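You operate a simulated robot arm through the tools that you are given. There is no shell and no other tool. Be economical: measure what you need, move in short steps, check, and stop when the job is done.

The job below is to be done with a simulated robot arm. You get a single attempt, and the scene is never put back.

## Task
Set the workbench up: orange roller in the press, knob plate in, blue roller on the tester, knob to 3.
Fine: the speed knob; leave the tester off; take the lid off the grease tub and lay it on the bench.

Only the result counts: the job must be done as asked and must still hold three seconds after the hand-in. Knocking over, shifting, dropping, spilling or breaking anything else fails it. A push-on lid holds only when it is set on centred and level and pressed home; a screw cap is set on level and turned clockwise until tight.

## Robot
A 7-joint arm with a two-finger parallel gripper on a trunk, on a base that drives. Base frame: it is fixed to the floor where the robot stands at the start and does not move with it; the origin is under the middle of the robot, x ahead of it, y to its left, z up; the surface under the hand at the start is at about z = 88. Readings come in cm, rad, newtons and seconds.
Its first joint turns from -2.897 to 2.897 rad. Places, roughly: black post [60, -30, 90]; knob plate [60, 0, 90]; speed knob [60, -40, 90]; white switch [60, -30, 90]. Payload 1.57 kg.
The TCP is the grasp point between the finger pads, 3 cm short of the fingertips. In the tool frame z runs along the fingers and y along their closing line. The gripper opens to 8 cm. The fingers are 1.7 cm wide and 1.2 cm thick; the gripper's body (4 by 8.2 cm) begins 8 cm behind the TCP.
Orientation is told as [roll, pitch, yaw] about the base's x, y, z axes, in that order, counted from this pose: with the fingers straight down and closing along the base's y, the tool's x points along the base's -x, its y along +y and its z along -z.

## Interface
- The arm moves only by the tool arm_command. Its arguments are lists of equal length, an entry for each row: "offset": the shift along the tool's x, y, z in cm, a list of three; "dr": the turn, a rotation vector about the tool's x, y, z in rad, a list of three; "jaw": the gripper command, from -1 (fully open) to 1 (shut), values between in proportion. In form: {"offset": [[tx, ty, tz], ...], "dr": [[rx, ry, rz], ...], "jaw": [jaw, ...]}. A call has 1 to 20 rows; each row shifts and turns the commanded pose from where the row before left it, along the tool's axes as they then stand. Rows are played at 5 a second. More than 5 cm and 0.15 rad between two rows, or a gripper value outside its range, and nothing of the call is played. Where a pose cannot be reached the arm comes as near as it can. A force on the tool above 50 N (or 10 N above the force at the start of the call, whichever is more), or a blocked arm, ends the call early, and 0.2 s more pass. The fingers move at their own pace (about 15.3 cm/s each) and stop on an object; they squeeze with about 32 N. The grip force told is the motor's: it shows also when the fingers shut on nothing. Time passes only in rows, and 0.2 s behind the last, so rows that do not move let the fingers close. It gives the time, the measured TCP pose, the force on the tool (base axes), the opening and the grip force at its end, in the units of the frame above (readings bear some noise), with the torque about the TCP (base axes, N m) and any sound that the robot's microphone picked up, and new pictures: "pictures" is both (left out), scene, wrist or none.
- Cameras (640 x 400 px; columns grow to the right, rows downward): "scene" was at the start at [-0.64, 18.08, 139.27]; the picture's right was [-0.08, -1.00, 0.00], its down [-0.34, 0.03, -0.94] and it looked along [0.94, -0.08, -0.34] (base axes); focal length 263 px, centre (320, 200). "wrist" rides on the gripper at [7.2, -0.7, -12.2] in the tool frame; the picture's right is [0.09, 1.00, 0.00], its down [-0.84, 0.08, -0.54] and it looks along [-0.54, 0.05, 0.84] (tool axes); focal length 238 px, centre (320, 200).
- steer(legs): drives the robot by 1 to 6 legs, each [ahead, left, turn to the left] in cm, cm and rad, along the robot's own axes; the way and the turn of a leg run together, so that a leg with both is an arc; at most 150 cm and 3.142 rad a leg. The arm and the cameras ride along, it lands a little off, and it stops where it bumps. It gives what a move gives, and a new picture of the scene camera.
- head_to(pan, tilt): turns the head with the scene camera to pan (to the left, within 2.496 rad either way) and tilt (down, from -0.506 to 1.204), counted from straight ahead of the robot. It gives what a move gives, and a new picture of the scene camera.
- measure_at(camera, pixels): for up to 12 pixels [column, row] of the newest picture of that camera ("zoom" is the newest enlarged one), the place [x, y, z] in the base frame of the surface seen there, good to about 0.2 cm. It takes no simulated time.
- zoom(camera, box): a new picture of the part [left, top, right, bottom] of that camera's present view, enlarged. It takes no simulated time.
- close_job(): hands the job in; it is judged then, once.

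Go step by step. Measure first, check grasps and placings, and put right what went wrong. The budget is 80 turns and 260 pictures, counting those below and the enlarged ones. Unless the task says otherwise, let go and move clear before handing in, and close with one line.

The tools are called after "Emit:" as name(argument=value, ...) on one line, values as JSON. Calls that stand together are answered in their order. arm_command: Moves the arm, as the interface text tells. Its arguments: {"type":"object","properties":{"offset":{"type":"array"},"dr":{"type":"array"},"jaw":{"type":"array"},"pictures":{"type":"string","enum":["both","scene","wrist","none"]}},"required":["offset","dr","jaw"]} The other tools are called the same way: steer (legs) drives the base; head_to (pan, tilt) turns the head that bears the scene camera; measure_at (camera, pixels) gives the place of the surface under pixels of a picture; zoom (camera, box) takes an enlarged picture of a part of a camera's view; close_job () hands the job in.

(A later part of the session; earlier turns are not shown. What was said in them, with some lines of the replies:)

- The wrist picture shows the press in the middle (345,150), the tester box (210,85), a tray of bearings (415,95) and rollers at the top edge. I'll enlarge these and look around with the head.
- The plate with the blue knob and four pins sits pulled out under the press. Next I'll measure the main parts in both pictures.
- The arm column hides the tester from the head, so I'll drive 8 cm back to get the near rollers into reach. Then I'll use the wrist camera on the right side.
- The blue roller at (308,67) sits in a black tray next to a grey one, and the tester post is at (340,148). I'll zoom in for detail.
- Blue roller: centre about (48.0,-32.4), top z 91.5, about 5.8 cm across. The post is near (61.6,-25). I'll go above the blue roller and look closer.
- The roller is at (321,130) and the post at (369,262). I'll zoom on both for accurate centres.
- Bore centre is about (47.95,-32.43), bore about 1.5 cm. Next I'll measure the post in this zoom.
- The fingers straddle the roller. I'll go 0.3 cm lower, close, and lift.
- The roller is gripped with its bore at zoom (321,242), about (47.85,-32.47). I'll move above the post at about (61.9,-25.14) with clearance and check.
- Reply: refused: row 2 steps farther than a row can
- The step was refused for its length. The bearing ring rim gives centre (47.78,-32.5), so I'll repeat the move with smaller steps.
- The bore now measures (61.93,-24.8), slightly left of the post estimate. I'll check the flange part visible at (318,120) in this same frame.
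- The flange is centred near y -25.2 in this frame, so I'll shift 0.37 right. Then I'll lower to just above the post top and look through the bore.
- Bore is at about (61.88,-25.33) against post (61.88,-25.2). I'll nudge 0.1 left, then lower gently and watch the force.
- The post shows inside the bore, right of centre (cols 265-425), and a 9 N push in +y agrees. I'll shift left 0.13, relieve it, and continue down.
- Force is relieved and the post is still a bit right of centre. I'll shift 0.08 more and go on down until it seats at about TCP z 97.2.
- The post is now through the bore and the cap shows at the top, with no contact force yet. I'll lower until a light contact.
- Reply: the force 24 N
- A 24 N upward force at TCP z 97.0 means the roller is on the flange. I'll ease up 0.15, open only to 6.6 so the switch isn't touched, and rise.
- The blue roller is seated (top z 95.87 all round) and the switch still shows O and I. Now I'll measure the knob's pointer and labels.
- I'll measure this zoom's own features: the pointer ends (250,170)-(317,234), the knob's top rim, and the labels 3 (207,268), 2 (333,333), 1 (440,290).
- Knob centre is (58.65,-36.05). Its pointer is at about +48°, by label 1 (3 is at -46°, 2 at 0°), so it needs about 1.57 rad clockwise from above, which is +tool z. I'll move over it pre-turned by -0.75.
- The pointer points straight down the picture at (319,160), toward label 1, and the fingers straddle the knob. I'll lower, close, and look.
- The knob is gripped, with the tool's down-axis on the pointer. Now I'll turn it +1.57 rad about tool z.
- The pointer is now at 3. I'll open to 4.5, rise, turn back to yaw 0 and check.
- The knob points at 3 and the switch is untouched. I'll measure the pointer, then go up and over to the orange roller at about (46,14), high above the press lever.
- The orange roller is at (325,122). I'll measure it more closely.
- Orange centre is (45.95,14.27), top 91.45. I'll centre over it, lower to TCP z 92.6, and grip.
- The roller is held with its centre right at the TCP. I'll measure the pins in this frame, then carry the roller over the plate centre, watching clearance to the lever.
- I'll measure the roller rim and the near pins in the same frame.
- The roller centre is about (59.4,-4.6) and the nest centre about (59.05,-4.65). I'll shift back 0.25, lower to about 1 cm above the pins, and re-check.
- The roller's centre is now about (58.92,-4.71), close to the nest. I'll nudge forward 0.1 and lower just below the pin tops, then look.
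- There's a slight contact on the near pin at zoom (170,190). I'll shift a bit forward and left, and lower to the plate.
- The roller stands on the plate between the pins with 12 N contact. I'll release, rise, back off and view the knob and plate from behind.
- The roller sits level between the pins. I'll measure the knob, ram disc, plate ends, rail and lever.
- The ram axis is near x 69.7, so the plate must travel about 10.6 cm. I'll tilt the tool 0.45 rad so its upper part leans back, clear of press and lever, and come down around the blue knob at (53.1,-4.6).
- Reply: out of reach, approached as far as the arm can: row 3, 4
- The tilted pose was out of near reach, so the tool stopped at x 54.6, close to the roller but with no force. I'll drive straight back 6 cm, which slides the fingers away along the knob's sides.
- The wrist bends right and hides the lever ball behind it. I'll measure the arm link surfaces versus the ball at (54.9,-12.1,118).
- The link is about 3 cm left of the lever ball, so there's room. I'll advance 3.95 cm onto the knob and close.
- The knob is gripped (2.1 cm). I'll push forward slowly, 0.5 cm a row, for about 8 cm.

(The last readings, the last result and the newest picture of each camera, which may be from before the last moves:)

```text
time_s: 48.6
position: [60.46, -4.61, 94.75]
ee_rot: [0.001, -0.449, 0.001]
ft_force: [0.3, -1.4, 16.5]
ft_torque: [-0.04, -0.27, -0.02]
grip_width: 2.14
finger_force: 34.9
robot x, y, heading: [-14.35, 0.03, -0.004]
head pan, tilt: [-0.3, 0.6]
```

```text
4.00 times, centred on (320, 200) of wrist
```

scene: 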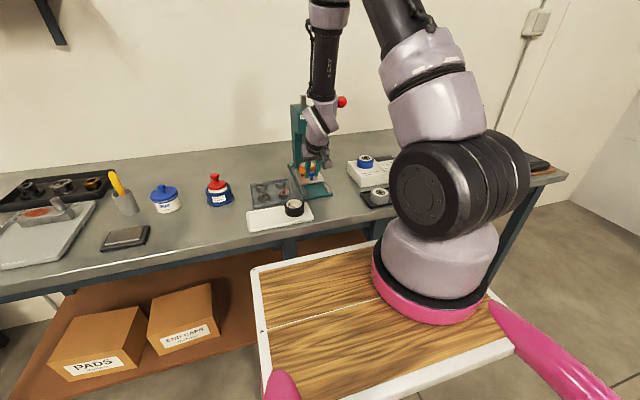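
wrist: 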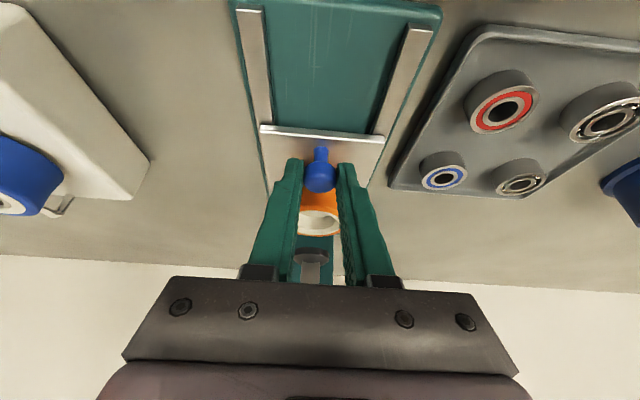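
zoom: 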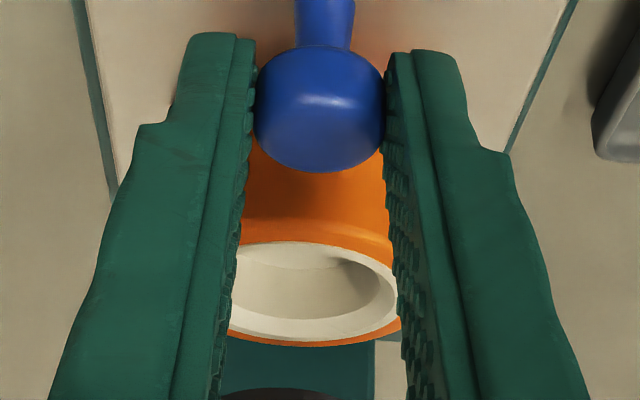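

The plate slides in with the roller riding upright. I'll push on in small steps until it stops or has gone about 2.7 cm more.

Emit:
arm_command(offset=[[-0.25, 0, 0.09], [-0.27, 0, 0.13], [-0.27, 0, 0.13], [-0.27, 0, 0.13], [-0.27, 0, 0.13], [-0.27, 0, 0.13], [-0.27, 0, 0.13], [-0.18, 0, 0.087], [0, 0, 0]], dr=[[0, 0, 0], [0, 0, 0], [0, 0, 0], [0, 0, 0], [0, 0, 0], [0, 0, 0], [0, 0, 0], [0, 0, 0], [0, 0, 0]], jaw=[1, 1, 1, 1, 1, 1, 1, 1, 1], pictures="both")

Emit:
zoom(camera="scene", box=[270, 80, 390, 210])

Emit:
zoom(camera="wrist", box=[256, 170, 384, 270])

```text
time_s: 50.6
position: [62.74, -4.56, 94.84]
ee_rot: [-0.002, -0.451, 0.001]
ft_force: [0.4, 1.1, 9.0]
ft_torque: [0.03, 0.05, -0.03]
grip_width: 2.15
finger_force: 34.1
robot x, y, heading: [-14.34, -0.12, -0.003]
head pan, tilt: [-0.3, 0.6]
```

scene: 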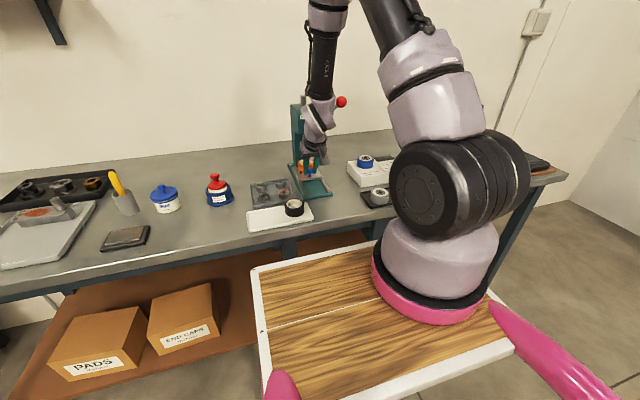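
wrist: 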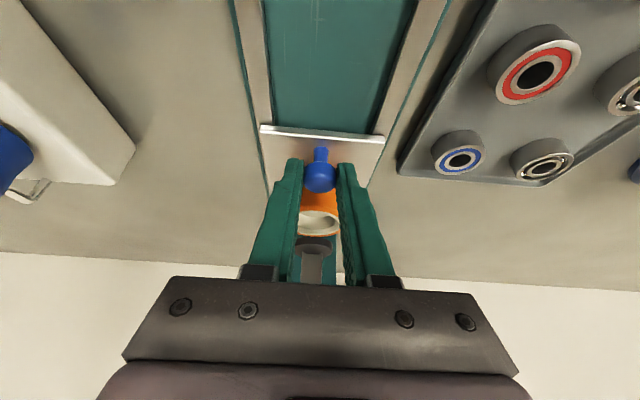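

```text
3.08 times, centred on (330, 145) of scene
```

zoom: 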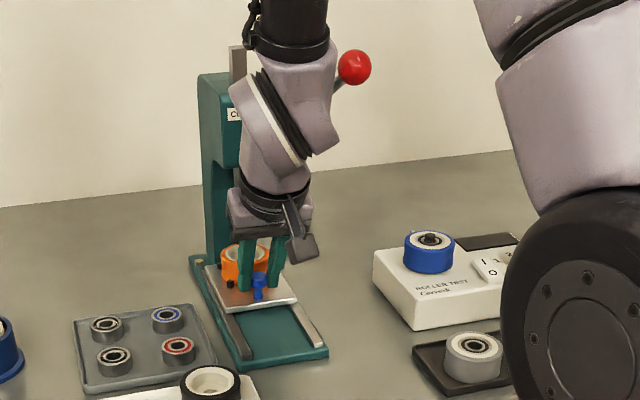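

```text
4.00 times, centred on (320, 220) of wrist
```

zoom: 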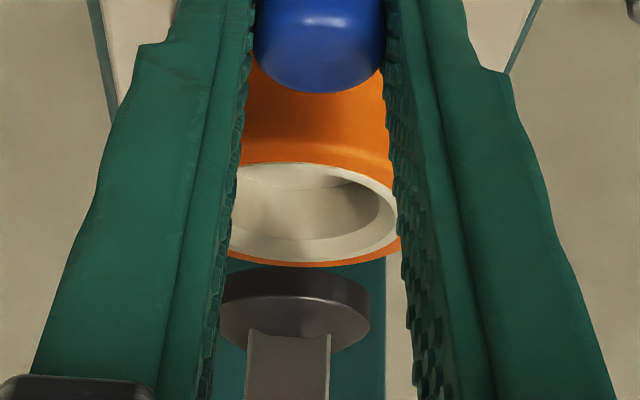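

There's no stop yet after 10.3 cm. I'll measure the ram disc and roller rim in this frame.

Emit:
measure_at(camera="zoom", pixels=[[295, 272], [295, 330], [235, 300], [365, 300], [290, 345], [315, 165], [315, 262], [315, 252], [375, 290], [380, 330]])

Emit:
measure_at(camera="scene", pixels=[[303, 172], [298, 165], [295, 152], [311, 180], [297, 130]])

```text
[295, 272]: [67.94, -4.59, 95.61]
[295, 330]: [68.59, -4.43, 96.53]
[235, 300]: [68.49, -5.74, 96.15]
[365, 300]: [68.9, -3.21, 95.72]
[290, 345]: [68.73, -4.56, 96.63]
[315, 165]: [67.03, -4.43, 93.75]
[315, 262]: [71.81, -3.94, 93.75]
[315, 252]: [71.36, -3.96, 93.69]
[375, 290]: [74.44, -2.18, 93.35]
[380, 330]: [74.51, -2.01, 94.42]
```

```text
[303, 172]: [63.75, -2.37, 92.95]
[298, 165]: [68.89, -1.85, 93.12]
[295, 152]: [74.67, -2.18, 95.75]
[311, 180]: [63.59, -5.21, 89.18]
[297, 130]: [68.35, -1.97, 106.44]
```

The roller centre and ram axis both come out near x 69.4. I'll press forward gently a bit more to feel for the slide's end stop.

Emit:
arm_command(offset=[[-0.135, 0, 0.065], [-0.135, 0, 0.065], [0, 0, 0]], dr=[[0, 0, 0], [0, 0, 0], [0, 0, 0]], jaw=[1, 1, 1], pictures="wrist")

Emit:
measure_at(camera="wrist", pixels=[[319, 211], [319, 209], [319, 234], [319, 232], [314, 240], [314, 239]])

```text
time_s: 51.4
position: [62.96, -4.52, 94.74]
ee_rot: [0.0, -0.449, -0.001]
ft_force: [-17.0, -0.8, 17.6]
ft_torque: [0.0, 0.52, -0.02]
grip_width: 2.16
finger_force: 34.6
robot x, y, heading: [-13.91, -0.11, 0.0]
head pan, tilt: [-0.3, 0.6]
```

wrist: 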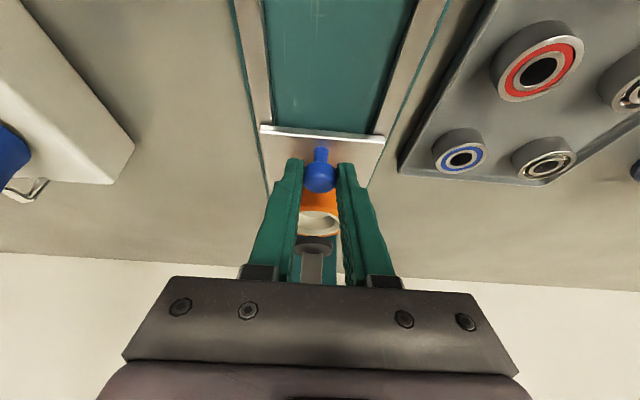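

```text
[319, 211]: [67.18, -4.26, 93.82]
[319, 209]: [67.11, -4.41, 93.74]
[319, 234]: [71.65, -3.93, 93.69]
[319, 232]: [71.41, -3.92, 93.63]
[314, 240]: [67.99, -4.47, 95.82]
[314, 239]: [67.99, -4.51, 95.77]
```

A 17 N push-back says the end stop is reached with the roller under the ram. I'll ease off, open, and retreat backwards along the path I came, then up and un-tilt.

Emit:
arm_command(offset=[[0.09, 0, -0.06], [0, 0, 0], [0, 0, 0], [0.9, 0, -0.435], [2.7, 0, -1.3], [3.6, 0, -1.74], [0, 0, -4], [0, 0, -5], [0, 0, 0], [0, 0, 0], [0, 0, 0], [0, 0, 0]], dr=[[0, 0, 0], [0, 0, 0], [0, 0, 0], [0, 0, 0], [0, 0, 0], [0, 0, 0], [0, 0, 0], [0, 0, 0], [0, 0.15, 0], [0, 0.15, 0], [0, 0.15, 0], [0, 0, 0]], jaw=[1, 0, 0, 0, 0, 0, 0, 0, 0, 0, 0, 0], pictures="both")

Emit:
zoom(camera="scene", box=[250, 90, 400, 220])

```text
time_s: 54.0
position: [51.07, -4.44, 102.86]
ee_rot: [0.001, 0.001, 0.001]
ft_force: [0.1, -0.5, 0.5]
ft_torque: [-0.01, 0.0, 0.0]
grip_width: 4.0
finger_force: 0.1
robot x, y, heading: [-14.48, 0.3, 0.004]
head pan, tilt: [-0.3, 0.6]
```

scene: 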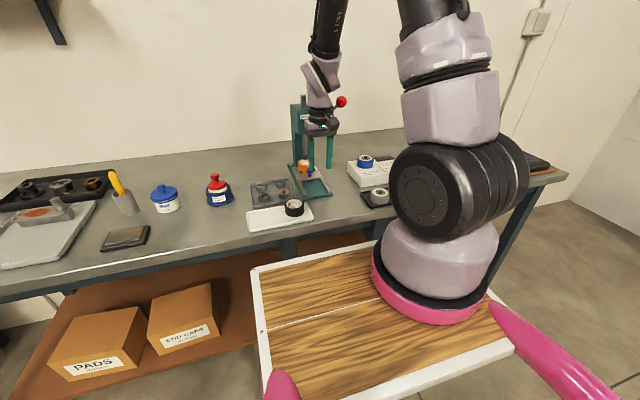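
wrist: 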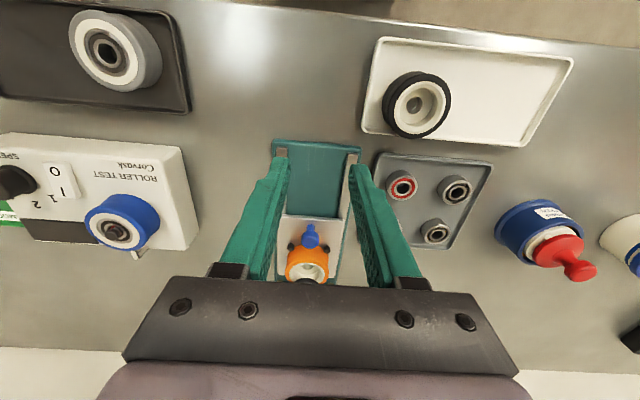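

```text
3.08 times, centred on (325, 155) of scene
```

zoom: 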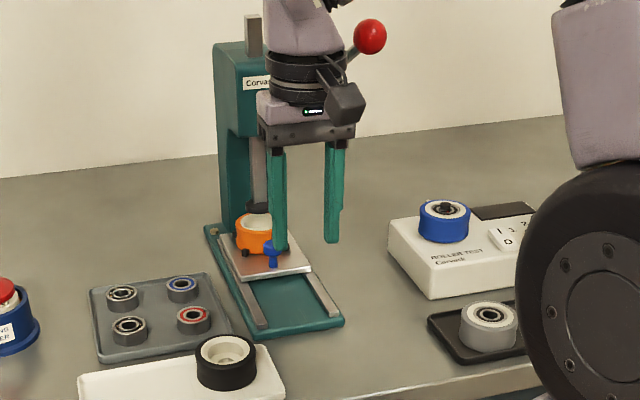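

The press is set. Next is the grease tub with its blue lid at about (62,41): I'll rise and go above it.

Emit:
arm_command(offset=[[0, 0, -4], [0, 0, -4], [0, 0, -4], [0, 4.54, 0], [-0.9, 4.54, 0], [-1, 4.54, 0], [-1, 4.54, 0], [-1, 4.54, 0], [-1, 4.54, 0], [-1, 4.54, 0], [-1, 4.54, 0], [-1, 4.54, 0], [-1, 4.54, 0], [0, 0, 0]], dr=[[0, 0, 0], [0, 0, 0], [0, 0, 0], [0, 0, 0], [0, 0, 0], [0, 0, 0], [0, 0, 0], [0, 0, 0], [0, 0, 0], [0, 0, 0], [0, 0, 0], [0, 0, 0], [0, 0, 0], [0, 0, 0]], jaw=[0, 0, 0, 0, 0, 0, 0, 0, 0, 0, 0, 0, 0, 0], pictures="both")

Emit:
zoom(camera="wrist", box=[240, 100, 400, 200])

Emit:
zoom(camera="scene", box=[90, 150, 250, 250])

```text
time_s: 57.0
position: [60.02, 40.74, 114.75]
ee_rot: [0.001, 0.0, -0.001]
ft_force: [-0.4, -0.7, 0.4]
ft_torque: [0.02, 0.03, -0.02]
grip_width: 4.03
finger_force: 0.2
robot x, y, heading: [-14.41, 0.42, -0.0]
head pan, tilt: [-0.3, 0.6]
```

scene: 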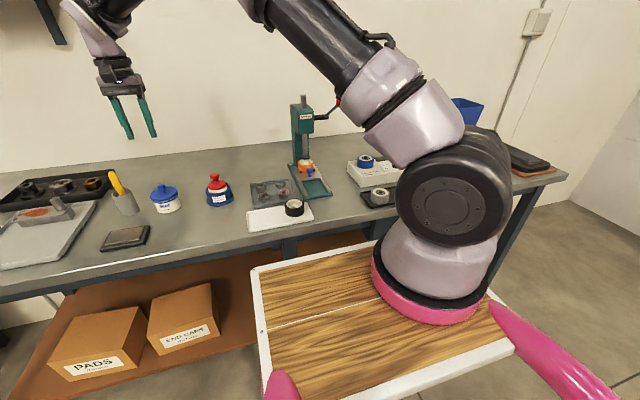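
wrist: 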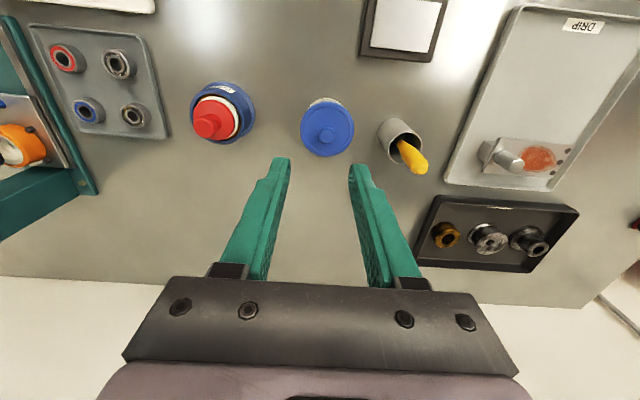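

```text
4.00 times, centred on (320, 150) of wrist
```

zoom: 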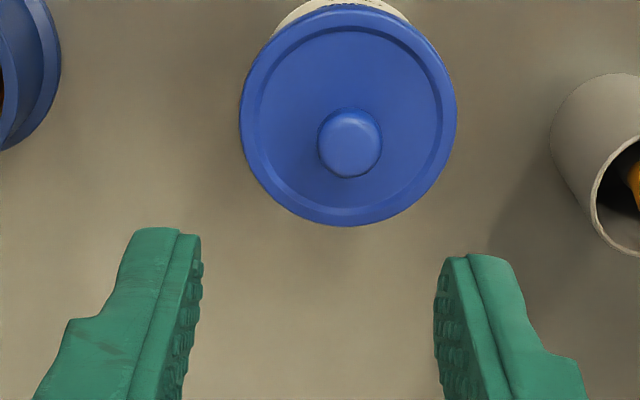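

```text
4.00 times, centred on (170, 200) of scene
```

zoom: 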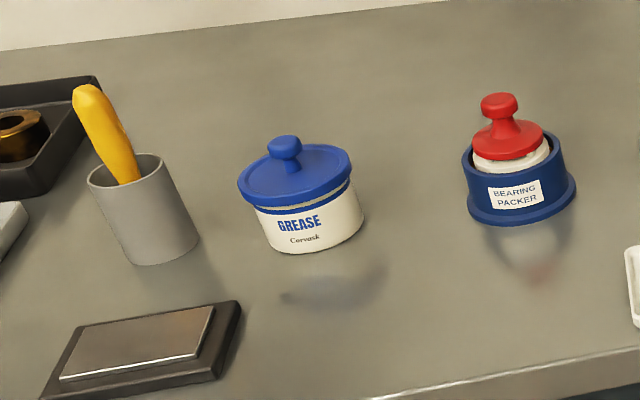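

I'll measure the lid's knob at (327,136), the rim and the tub.

Emit:
measure_at(camera="zoom", pixels=[[350, 145], [325, 145], [375, 145], [350, 115], [350, 172], [245, 120], [450, 120], [345, 10], [350, 215], [350, 200], [350, 60], [345, 250]])

Emit:
measure_at(camera="scene", pixels=[[161, 185], [161, 189], [165, 208], [168, 212], [150, 193], [178, 193], [165, 200], [185, 230], [200, 240]])

```text
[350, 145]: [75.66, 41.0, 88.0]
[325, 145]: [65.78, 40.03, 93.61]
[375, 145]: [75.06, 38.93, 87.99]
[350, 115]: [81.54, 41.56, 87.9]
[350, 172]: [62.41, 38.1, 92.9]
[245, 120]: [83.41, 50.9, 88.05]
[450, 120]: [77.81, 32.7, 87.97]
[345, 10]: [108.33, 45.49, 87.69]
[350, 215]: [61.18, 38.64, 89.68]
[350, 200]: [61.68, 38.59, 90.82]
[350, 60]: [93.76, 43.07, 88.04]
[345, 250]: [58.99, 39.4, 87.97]
```

```text
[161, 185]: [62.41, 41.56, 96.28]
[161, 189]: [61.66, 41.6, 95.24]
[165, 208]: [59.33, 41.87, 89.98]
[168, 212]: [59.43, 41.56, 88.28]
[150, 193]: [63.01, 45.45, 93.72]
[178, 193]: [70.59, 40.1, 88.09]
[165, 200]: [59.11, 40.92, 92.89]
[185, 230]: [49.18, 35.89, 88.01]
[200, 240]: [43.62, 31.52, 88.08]
```

The newest zoom was the scene one, so I'll measure directly in the wrist picture.

Emit:
measure_at(camera="wrist", pixels=[[327, 136], [321, 136], [334, 136], [327, 129], [327, 142], [302, 130], [352, 130], [326, 104], [327, 154], [345, 140], [310, 140], [326, 170]])

```text
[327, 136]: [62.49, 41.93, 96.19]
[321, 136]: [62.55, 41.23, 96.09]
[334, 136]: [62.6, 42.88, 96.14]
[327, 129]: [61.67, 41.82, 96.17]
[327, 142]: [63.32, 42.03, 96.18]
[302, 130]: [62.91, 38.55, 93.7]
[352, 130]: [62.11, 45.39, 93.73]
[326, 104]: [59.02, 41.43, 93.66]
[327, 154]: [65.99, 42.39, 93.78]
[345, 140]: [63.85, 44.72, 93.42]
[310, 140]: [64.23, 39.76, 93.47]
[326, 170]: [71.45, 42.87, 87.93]
```

The knob's centre is (62.5,42.0), top z 96.2. I'll go over it and lower to TCP z 97.2.

Emit:
arm_command(offset=[[-2.45, 1.25, 0], [0, 0, 5], [0, 0, 5], [0, 0, 5], [0, 0, 2.5], [0, 0, 0]], dr=[[0, 0, 0], [0, 0, 0], [0, 0, 0], [0, 0, 0], [0, 0, 0], [0, 0, 0]], jaw=[0, 0, 0, 0, 0, 0], pictures="both")

Emit:
zoom(camera="wrist", box=[240, 120, 400, 220])

```text
time_s: 58.4
position: [62.43, 42.06, 97.12]
ee_rot: [0.0, 0.001, -0.001]
ft_force: [0.0, -1.1, -0.4]
ft_torque: [-0.01, -0.03, 0.05]
grip_width: 4.0
finger_force: 0.1
robot x, y, heading: [-14.63, -0.01, -0.001]
head pan, tilt: [-0.3, 0.6]
```

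scene: 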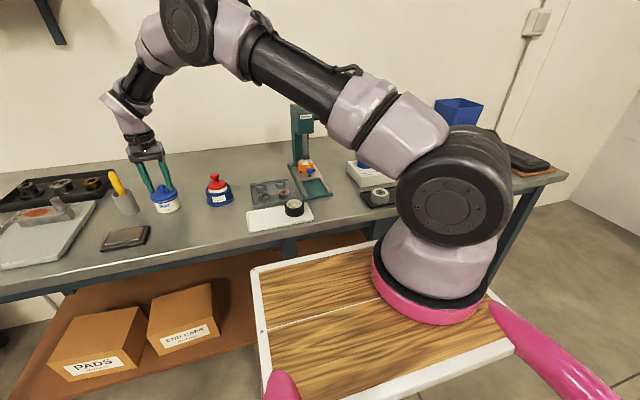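
wrist: 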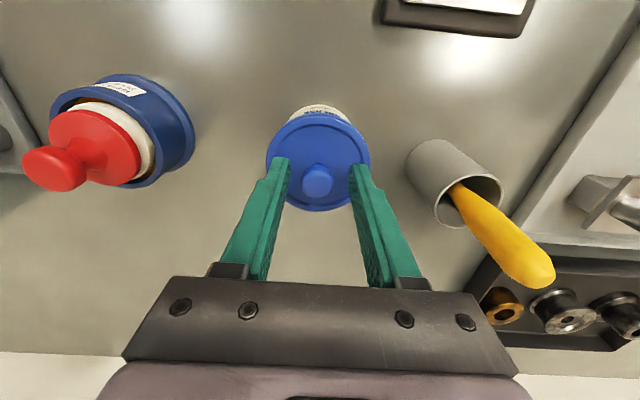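

```text
4.00 times, centred on (320, 170) of wrist
```

zoom: 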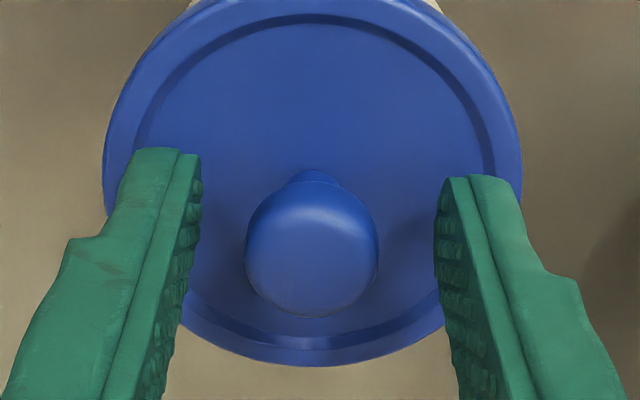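

The fingers are around the knob. I'll close, lift a little in slow steps, and look whether the tub stays.

Emit:
arm_command(offset=[[0, 0, 0], [0, 0, 0], [0, 0, 0], [0, 0, -0.15], [0, 0, -0.15], [0, 0, -0.15], [0, 0, -0.15], [0, 0, 0]], dr=[[0, 0, 0], [0, 0, 0], [0, 0, 0], [0, 0, 0], [0, 0, 0], [0, 0, 0], [0, 0, 0], [0, 0, 0]], jaw=[1, 1, 1, 1, 1, 1, 1, 1], pictures="both")

Emit:
zoom(camera="scene", box=[120, 160, 220, 230])

Emit:
zoom(camera="wrist", box=[240, 80, 400, 180])

```text
time_s: 60.2
position: [62.48, 42.17, 97.92]
ee_rot: [0.001, 0.001, 0.0]
ft_force: [0.5, 0.1, -0.3]
ft_torque: [0.01, -0.01, 0.0]
grip_width: 1.81
finger_force: 31.9
robot x, y, heading: [-14.42, 0.07, 0.004]
head pan, tilt: [-0.3, 0.6]
heard: snap
```

scene: 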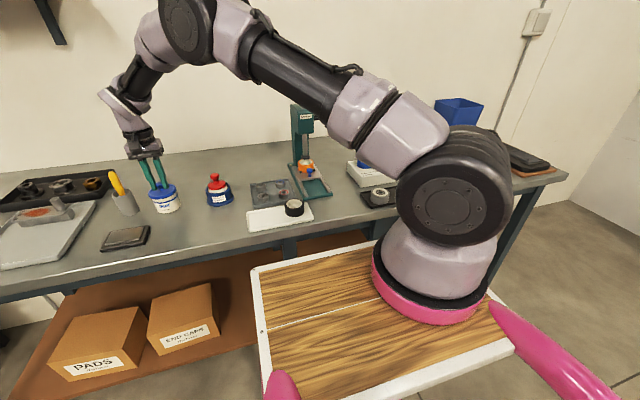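
wrist: 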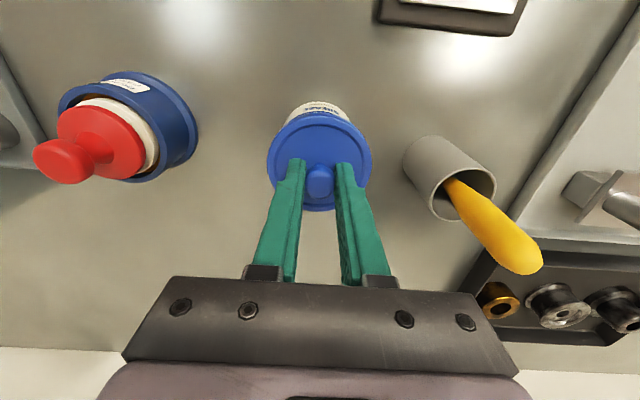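

```text
5.71 times, centred on (170, 195) of scene
```

zoom: 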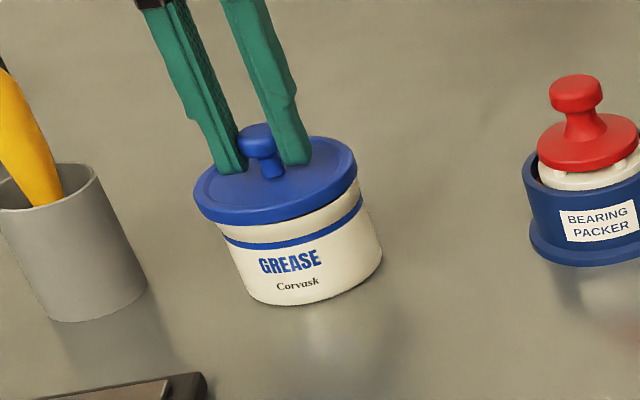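

```text
4.00 times, centred on (320, 130) of wrist
```

zoom: 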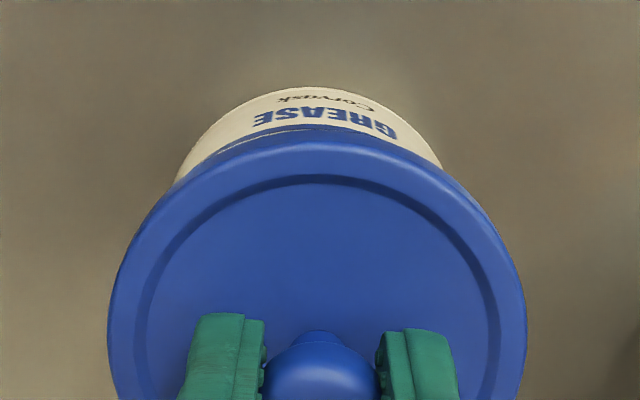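

A snap was heard: the lid is loose and the tub stands still. I'll lift clear and carry it over the free bench patch near (52,31).

Emit:
arm_command(offset=[[0, 0, -0.5], [0, 0, -1.5], [0, 0, -4], [0, 0, -4], [2.62, -2.75, 0], [2.62, -2.75, 0], [2.62, -2.75, 0], [2.62, -2.75, 0], [0, 0, 0]], dr=[[0, 0, 0], [0, 0, 0], [0, 0, 0], [0, 0, 0], [0, 0, 0], [0, 0, 0], [0, 0, 0], [0, 0, 0], [0, 0, 0]], jaw=[1, 1, 1, 1, 1, 1, 1, 1, 1], pictures="both")

Emit:
zoom(camera="scene", box=[90, 130, 290, 260])

Emit:
measure_at(camera="scene", pixels=[[185, 230], [200, 225], [205, 235], [215, 218], [148, 235], [248, 225], [220, 205], [165, 195], [190, 220], [225, 230]])

```text
time_s: 62.2
position: [51.97, 31.19, 107.9]
ee_rot: [0.0, 0.0, 0.0]
ft_force: [-0.2, 0.7, -0.4]
ft_torque: [0.01, -0.02, 0.04]
grip_width: 1.84
finger_force: 32.1
robot x, y, heading: [-14.25, -0.15, 0.003]
head pan, tilt: [-0.3, 0.6]
```

scene: 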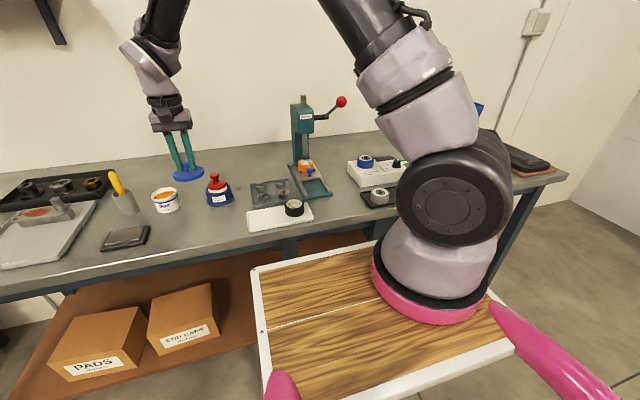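
wrist: 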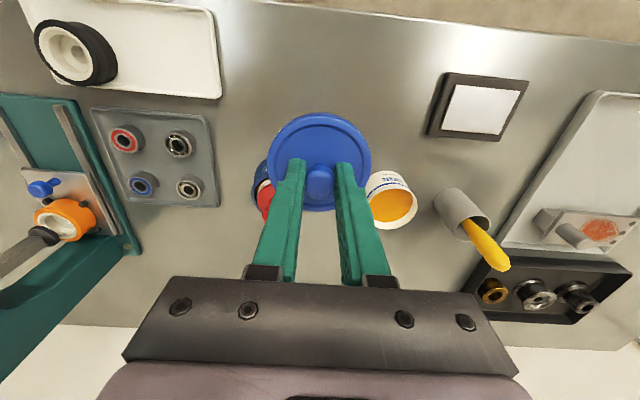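

```text
3.08 times, centred on (190, 195) of scene
```

zoom: 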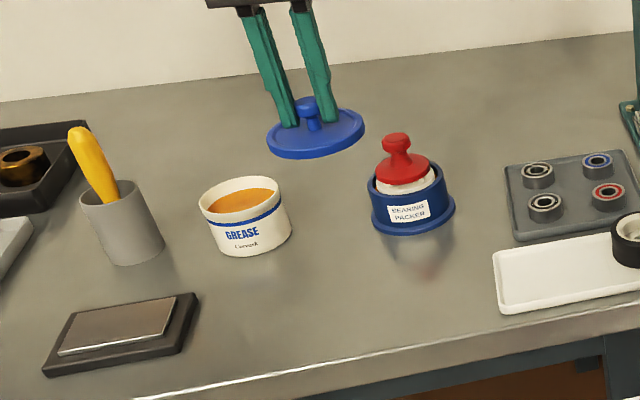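

```text
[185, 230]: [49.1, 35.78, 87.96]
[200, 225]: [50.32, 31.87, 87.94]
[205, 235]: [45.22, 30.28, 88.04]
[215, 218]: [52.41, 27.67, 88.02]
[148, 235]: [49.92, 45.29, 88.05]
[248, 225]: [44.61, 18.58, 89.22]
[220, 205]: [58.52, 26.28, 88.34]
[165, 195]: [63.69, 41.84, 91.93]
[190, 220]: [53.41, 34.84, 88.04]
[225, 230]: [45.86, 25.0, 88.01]
```

The tub is open, and bench at (51,31) is clear of the packer (near edge about x 58). I'll move slightly nearer, lower to z 94, then slowly down to contact.

Emit:
arm_command(offset=[[1.2, 0, 3], [0, 0, 4], [0, 0, 4], [0, 0, 2.5], [0, 0, 0.4], [0, 0, 0.3], [0, 0, 0.2], [0, 0, 0]], dr=[[0, 0, 0], [0, 0, 0], [0, 0, 0], [0, 0, 0], [0, 0, 0], [0, 0, 0], [0, 0, 0], [0, 0, 0]], jaw=[1, 1, 1, 1, 1, 1, 1, 1], pictures="both")

Emit:
zoom(camera="scene", box=[150, 180, 250, 250])

```text
time_s: 64.0
position: [50.86, 31.13, 93.52]
ee_rot: [-0.001, 0.001, 0.001]
ft_force: [0.2, -0.5, 0.4]
ft_torque: [-0.01, 0.01, -0.04]
grip_width: 1.85
finger_force: 31.8
robot x, y, heading: [-14.5, -0.42, -0.003]
head pan, tilt: [-0.3, 0.6]
```

scene: 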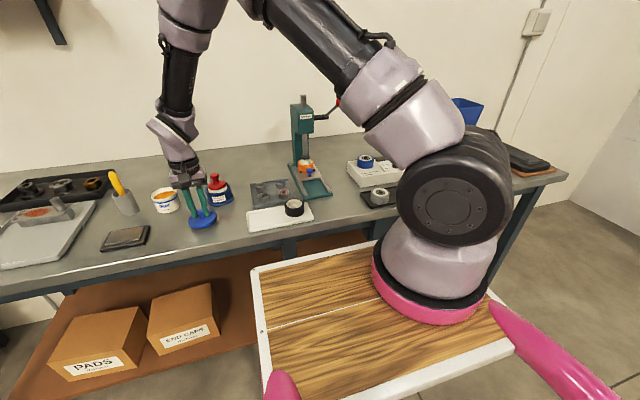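
wrist: 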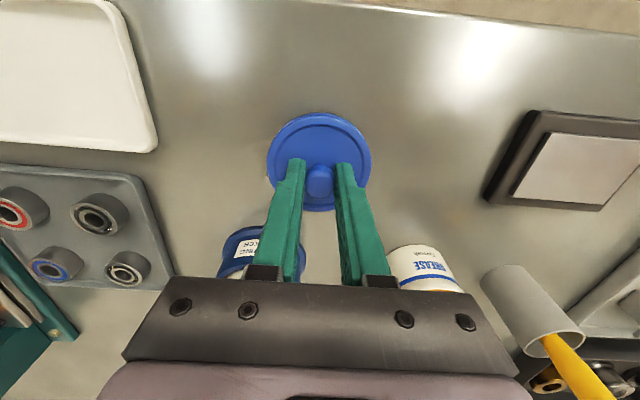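

```text
5.71 times, centred on (200, 215) of scene
```

zoom: 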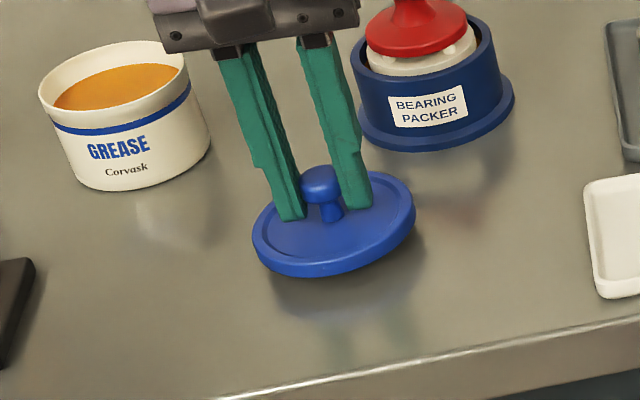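

The lid hangs level about 1 cm over the bench. I'll continue down slowly until contact.

Emit:
arm_command(offset=[[0, 0, 0.25], [0, 0, 0.25], [0, 0, 0.2], [0, 0, 0.15], [0, 0, 0]], dr=[[0, 0, 0], [0, 0, 0], [0, 0, 0], [0, 0, 0], [0, 0, 0]], jaw=[1, 1, 1, 1, 1], pictures="none")

Emit:
zoom(camera="scene", box=[150, 180, 250, 250])

```text
time_s: 65.2
position: [50.82, 31.01, 92.65]
ee_rot: [0.003, 0.001, -0.002]
ft_force: [0.3, 0.1, 0.2]
ft_torque: [0.01, 0.01, -0.01]
grip_width: 1.85
finger_force: 32.1
robot x, y, heading: [-14.69, 0.44, -0.001]
head pan, tilt: [-0.3, 0.6]
```

```text
5.71 times, centred on (200, 215) of scene
```

zoom: 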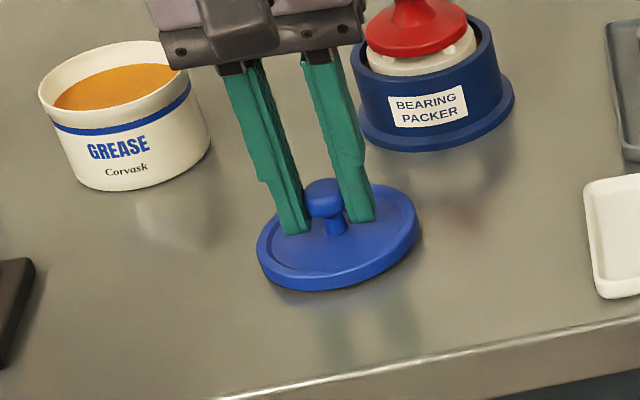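

Emit:
arm_command(offset=[[0, 0, 0.15], [0, 0, 0.12], [0, 0, 0.12], [0, 0, 0.1], [0, 0, 0]], dr=[[0, 0, 0], [0, 0, 0], [0, 0, 0], [0, 0, 0], [0, 0, 0]], jaw=[1, 1, 1, 1, 1], pictures="none")

Emit:
zoom(camera="scene", box=[150, 180, 250, 250])

```text
time_s: 66.4
position: [50.65, 31.11, 92.21]
ee_rot: [0.001, -0.003, -0.002]
ft_force: [-3.5, -9.2, 38.2]
ft_torque: [-0.21, -0.08, -0.04]
grip_width: 1.83
finger_force: 31.6
robot x, y, heading: [-14.5, 0.39, -0.001]
head pan, tilt: [-0.3, 0.6]
```

```text
5.71 times, centred on (200, 215) of scene
```

zoom: 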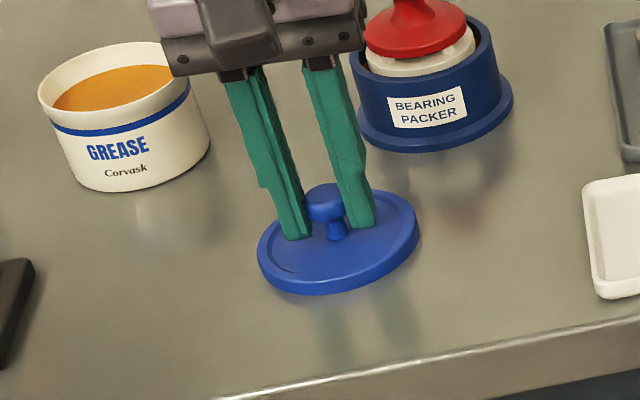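

The lid is on the bench with 38 N of contact. I'll ease up 0.2, open moderately, and rise clear.

Emit:
arm_command(offset=[[0, 0, -0.18], [0, 0, 0], [0, 0, 0], [0, 0, -2], [0, 0, -4], [0, 0, -5], [0, 0, -5], [0, 0, -5], [0, 0, 0]], dr=[[0, 0, 0], [0, 0, 0], [0, 0, 0], [0, 0, 0], [0, 0, 0], [0, 0, 0], [0, 0, 0], [0, 0, 0], [0, 0, 0]], jaw=[1, 0.1, 0.1, 0.1, 0.1, 0.1, 0.1, 0.1, 0.1], pictures="both")

Emit:
zoom(camera="scene", box=[100, 130, 420, 250])

Emit:
zoom(camera="scene", box=[270, 90, 420, 215])

```text
time_s: 68.4
position: [50.49, 31.3, 113.44]
ee_rot: [0.0, 0.001, 0.002]
ft_force: [-0.5, 0.1, 0.2]
ft_torque: [-0.01, 0.03, 0.01]
grip_width: 3.6
finger_force: 0.0
robot x, y, heading: [-14.39, -0.23, 0.001]
head pan, tilt: [-0.3, 0.6]
```

scene: 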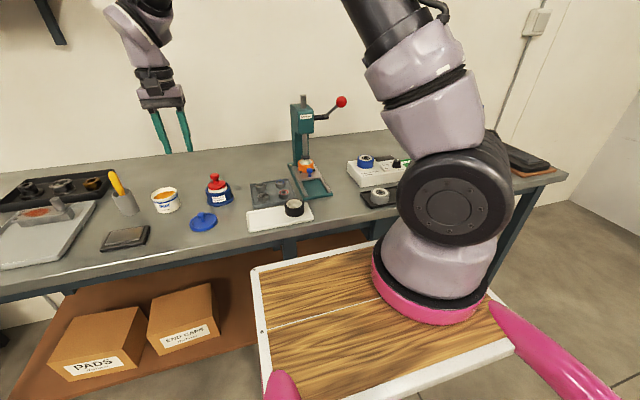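
wrist: 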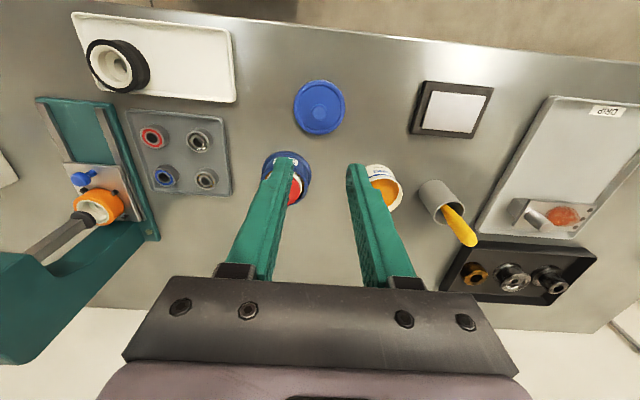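

```text
2.00 times, centred on (260, 190) of scene
```

zoom: 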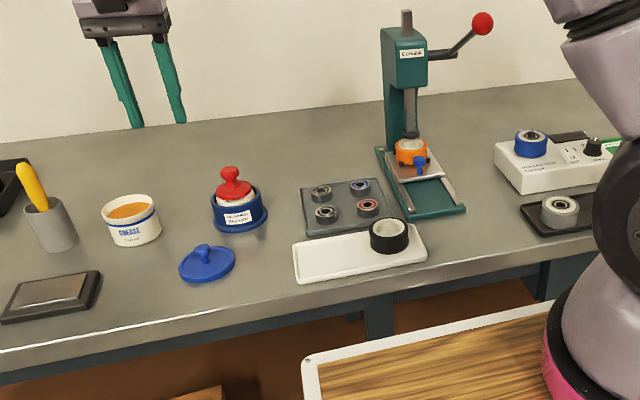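

```text
3.20 times, centred on (345, 152) of scene
```

zoom: 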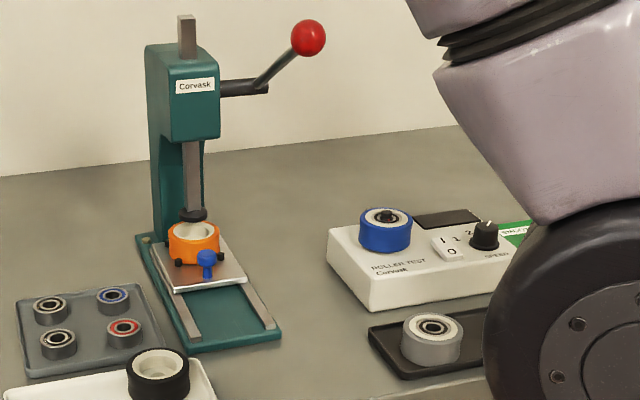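

Everything looks right. I'll do one last check that the plate stayed fully in and the lid is flat.

Emit:
measure_at(camera="scene", pixels=[[309, 171], [305, 172], [304, 162], [313, 178], [203, 226], [192, 221], [214, 220], [203, 214]])

Emit:
zoom(camera="wrist", box=[40, 140, 168, 220])

Emit:
measure_at(camera="zoom", pixels=[[220, 185], [230, 105], [290, 280], [200, 315], [340, 300]])

```text
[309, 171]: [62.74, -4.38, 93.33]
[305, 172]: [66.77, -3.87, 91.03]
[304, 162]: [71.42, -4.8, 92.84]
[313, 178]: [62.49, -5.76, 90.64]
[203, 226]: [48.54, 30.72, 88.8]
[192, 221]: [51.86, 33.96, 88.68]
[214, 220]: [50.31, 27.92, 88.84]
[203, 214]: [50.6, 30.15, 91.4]
```

```text
5.00 times, centred on (104, 180) of wrist
```

zoom: 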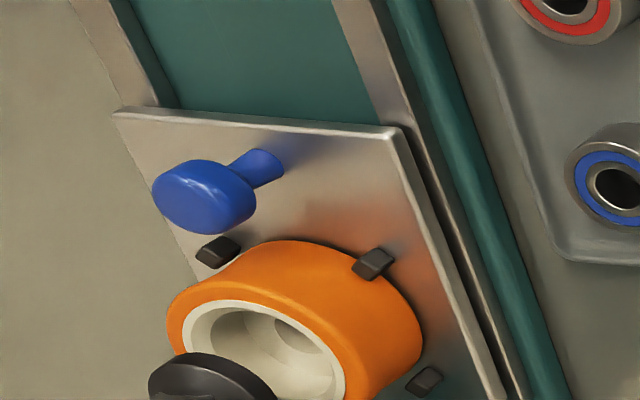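

```text
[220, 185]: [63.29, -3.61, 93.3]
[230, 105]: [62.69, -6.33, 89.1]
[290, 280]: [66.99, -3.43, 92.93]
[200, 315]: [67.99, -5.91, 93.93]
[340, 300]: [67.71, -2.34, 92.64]
```

The plate's near edge is at x 62.5, about 10.5 cm in from 52. The roller sits upright between the pins under the ram, the lid lies flat (rim z 88.7-88.8), and the arm is clear. Handing in.

Emit:
close_job()

```text
The job is handed in.
```

I've set up the workbench and handed the job in: the orange roller is in the press with the knob plate pushed in to its stop. The blue roller is on the tester, the speed knob is at 3, the tester is still off, and the grease tub lid lies flat on the bench.
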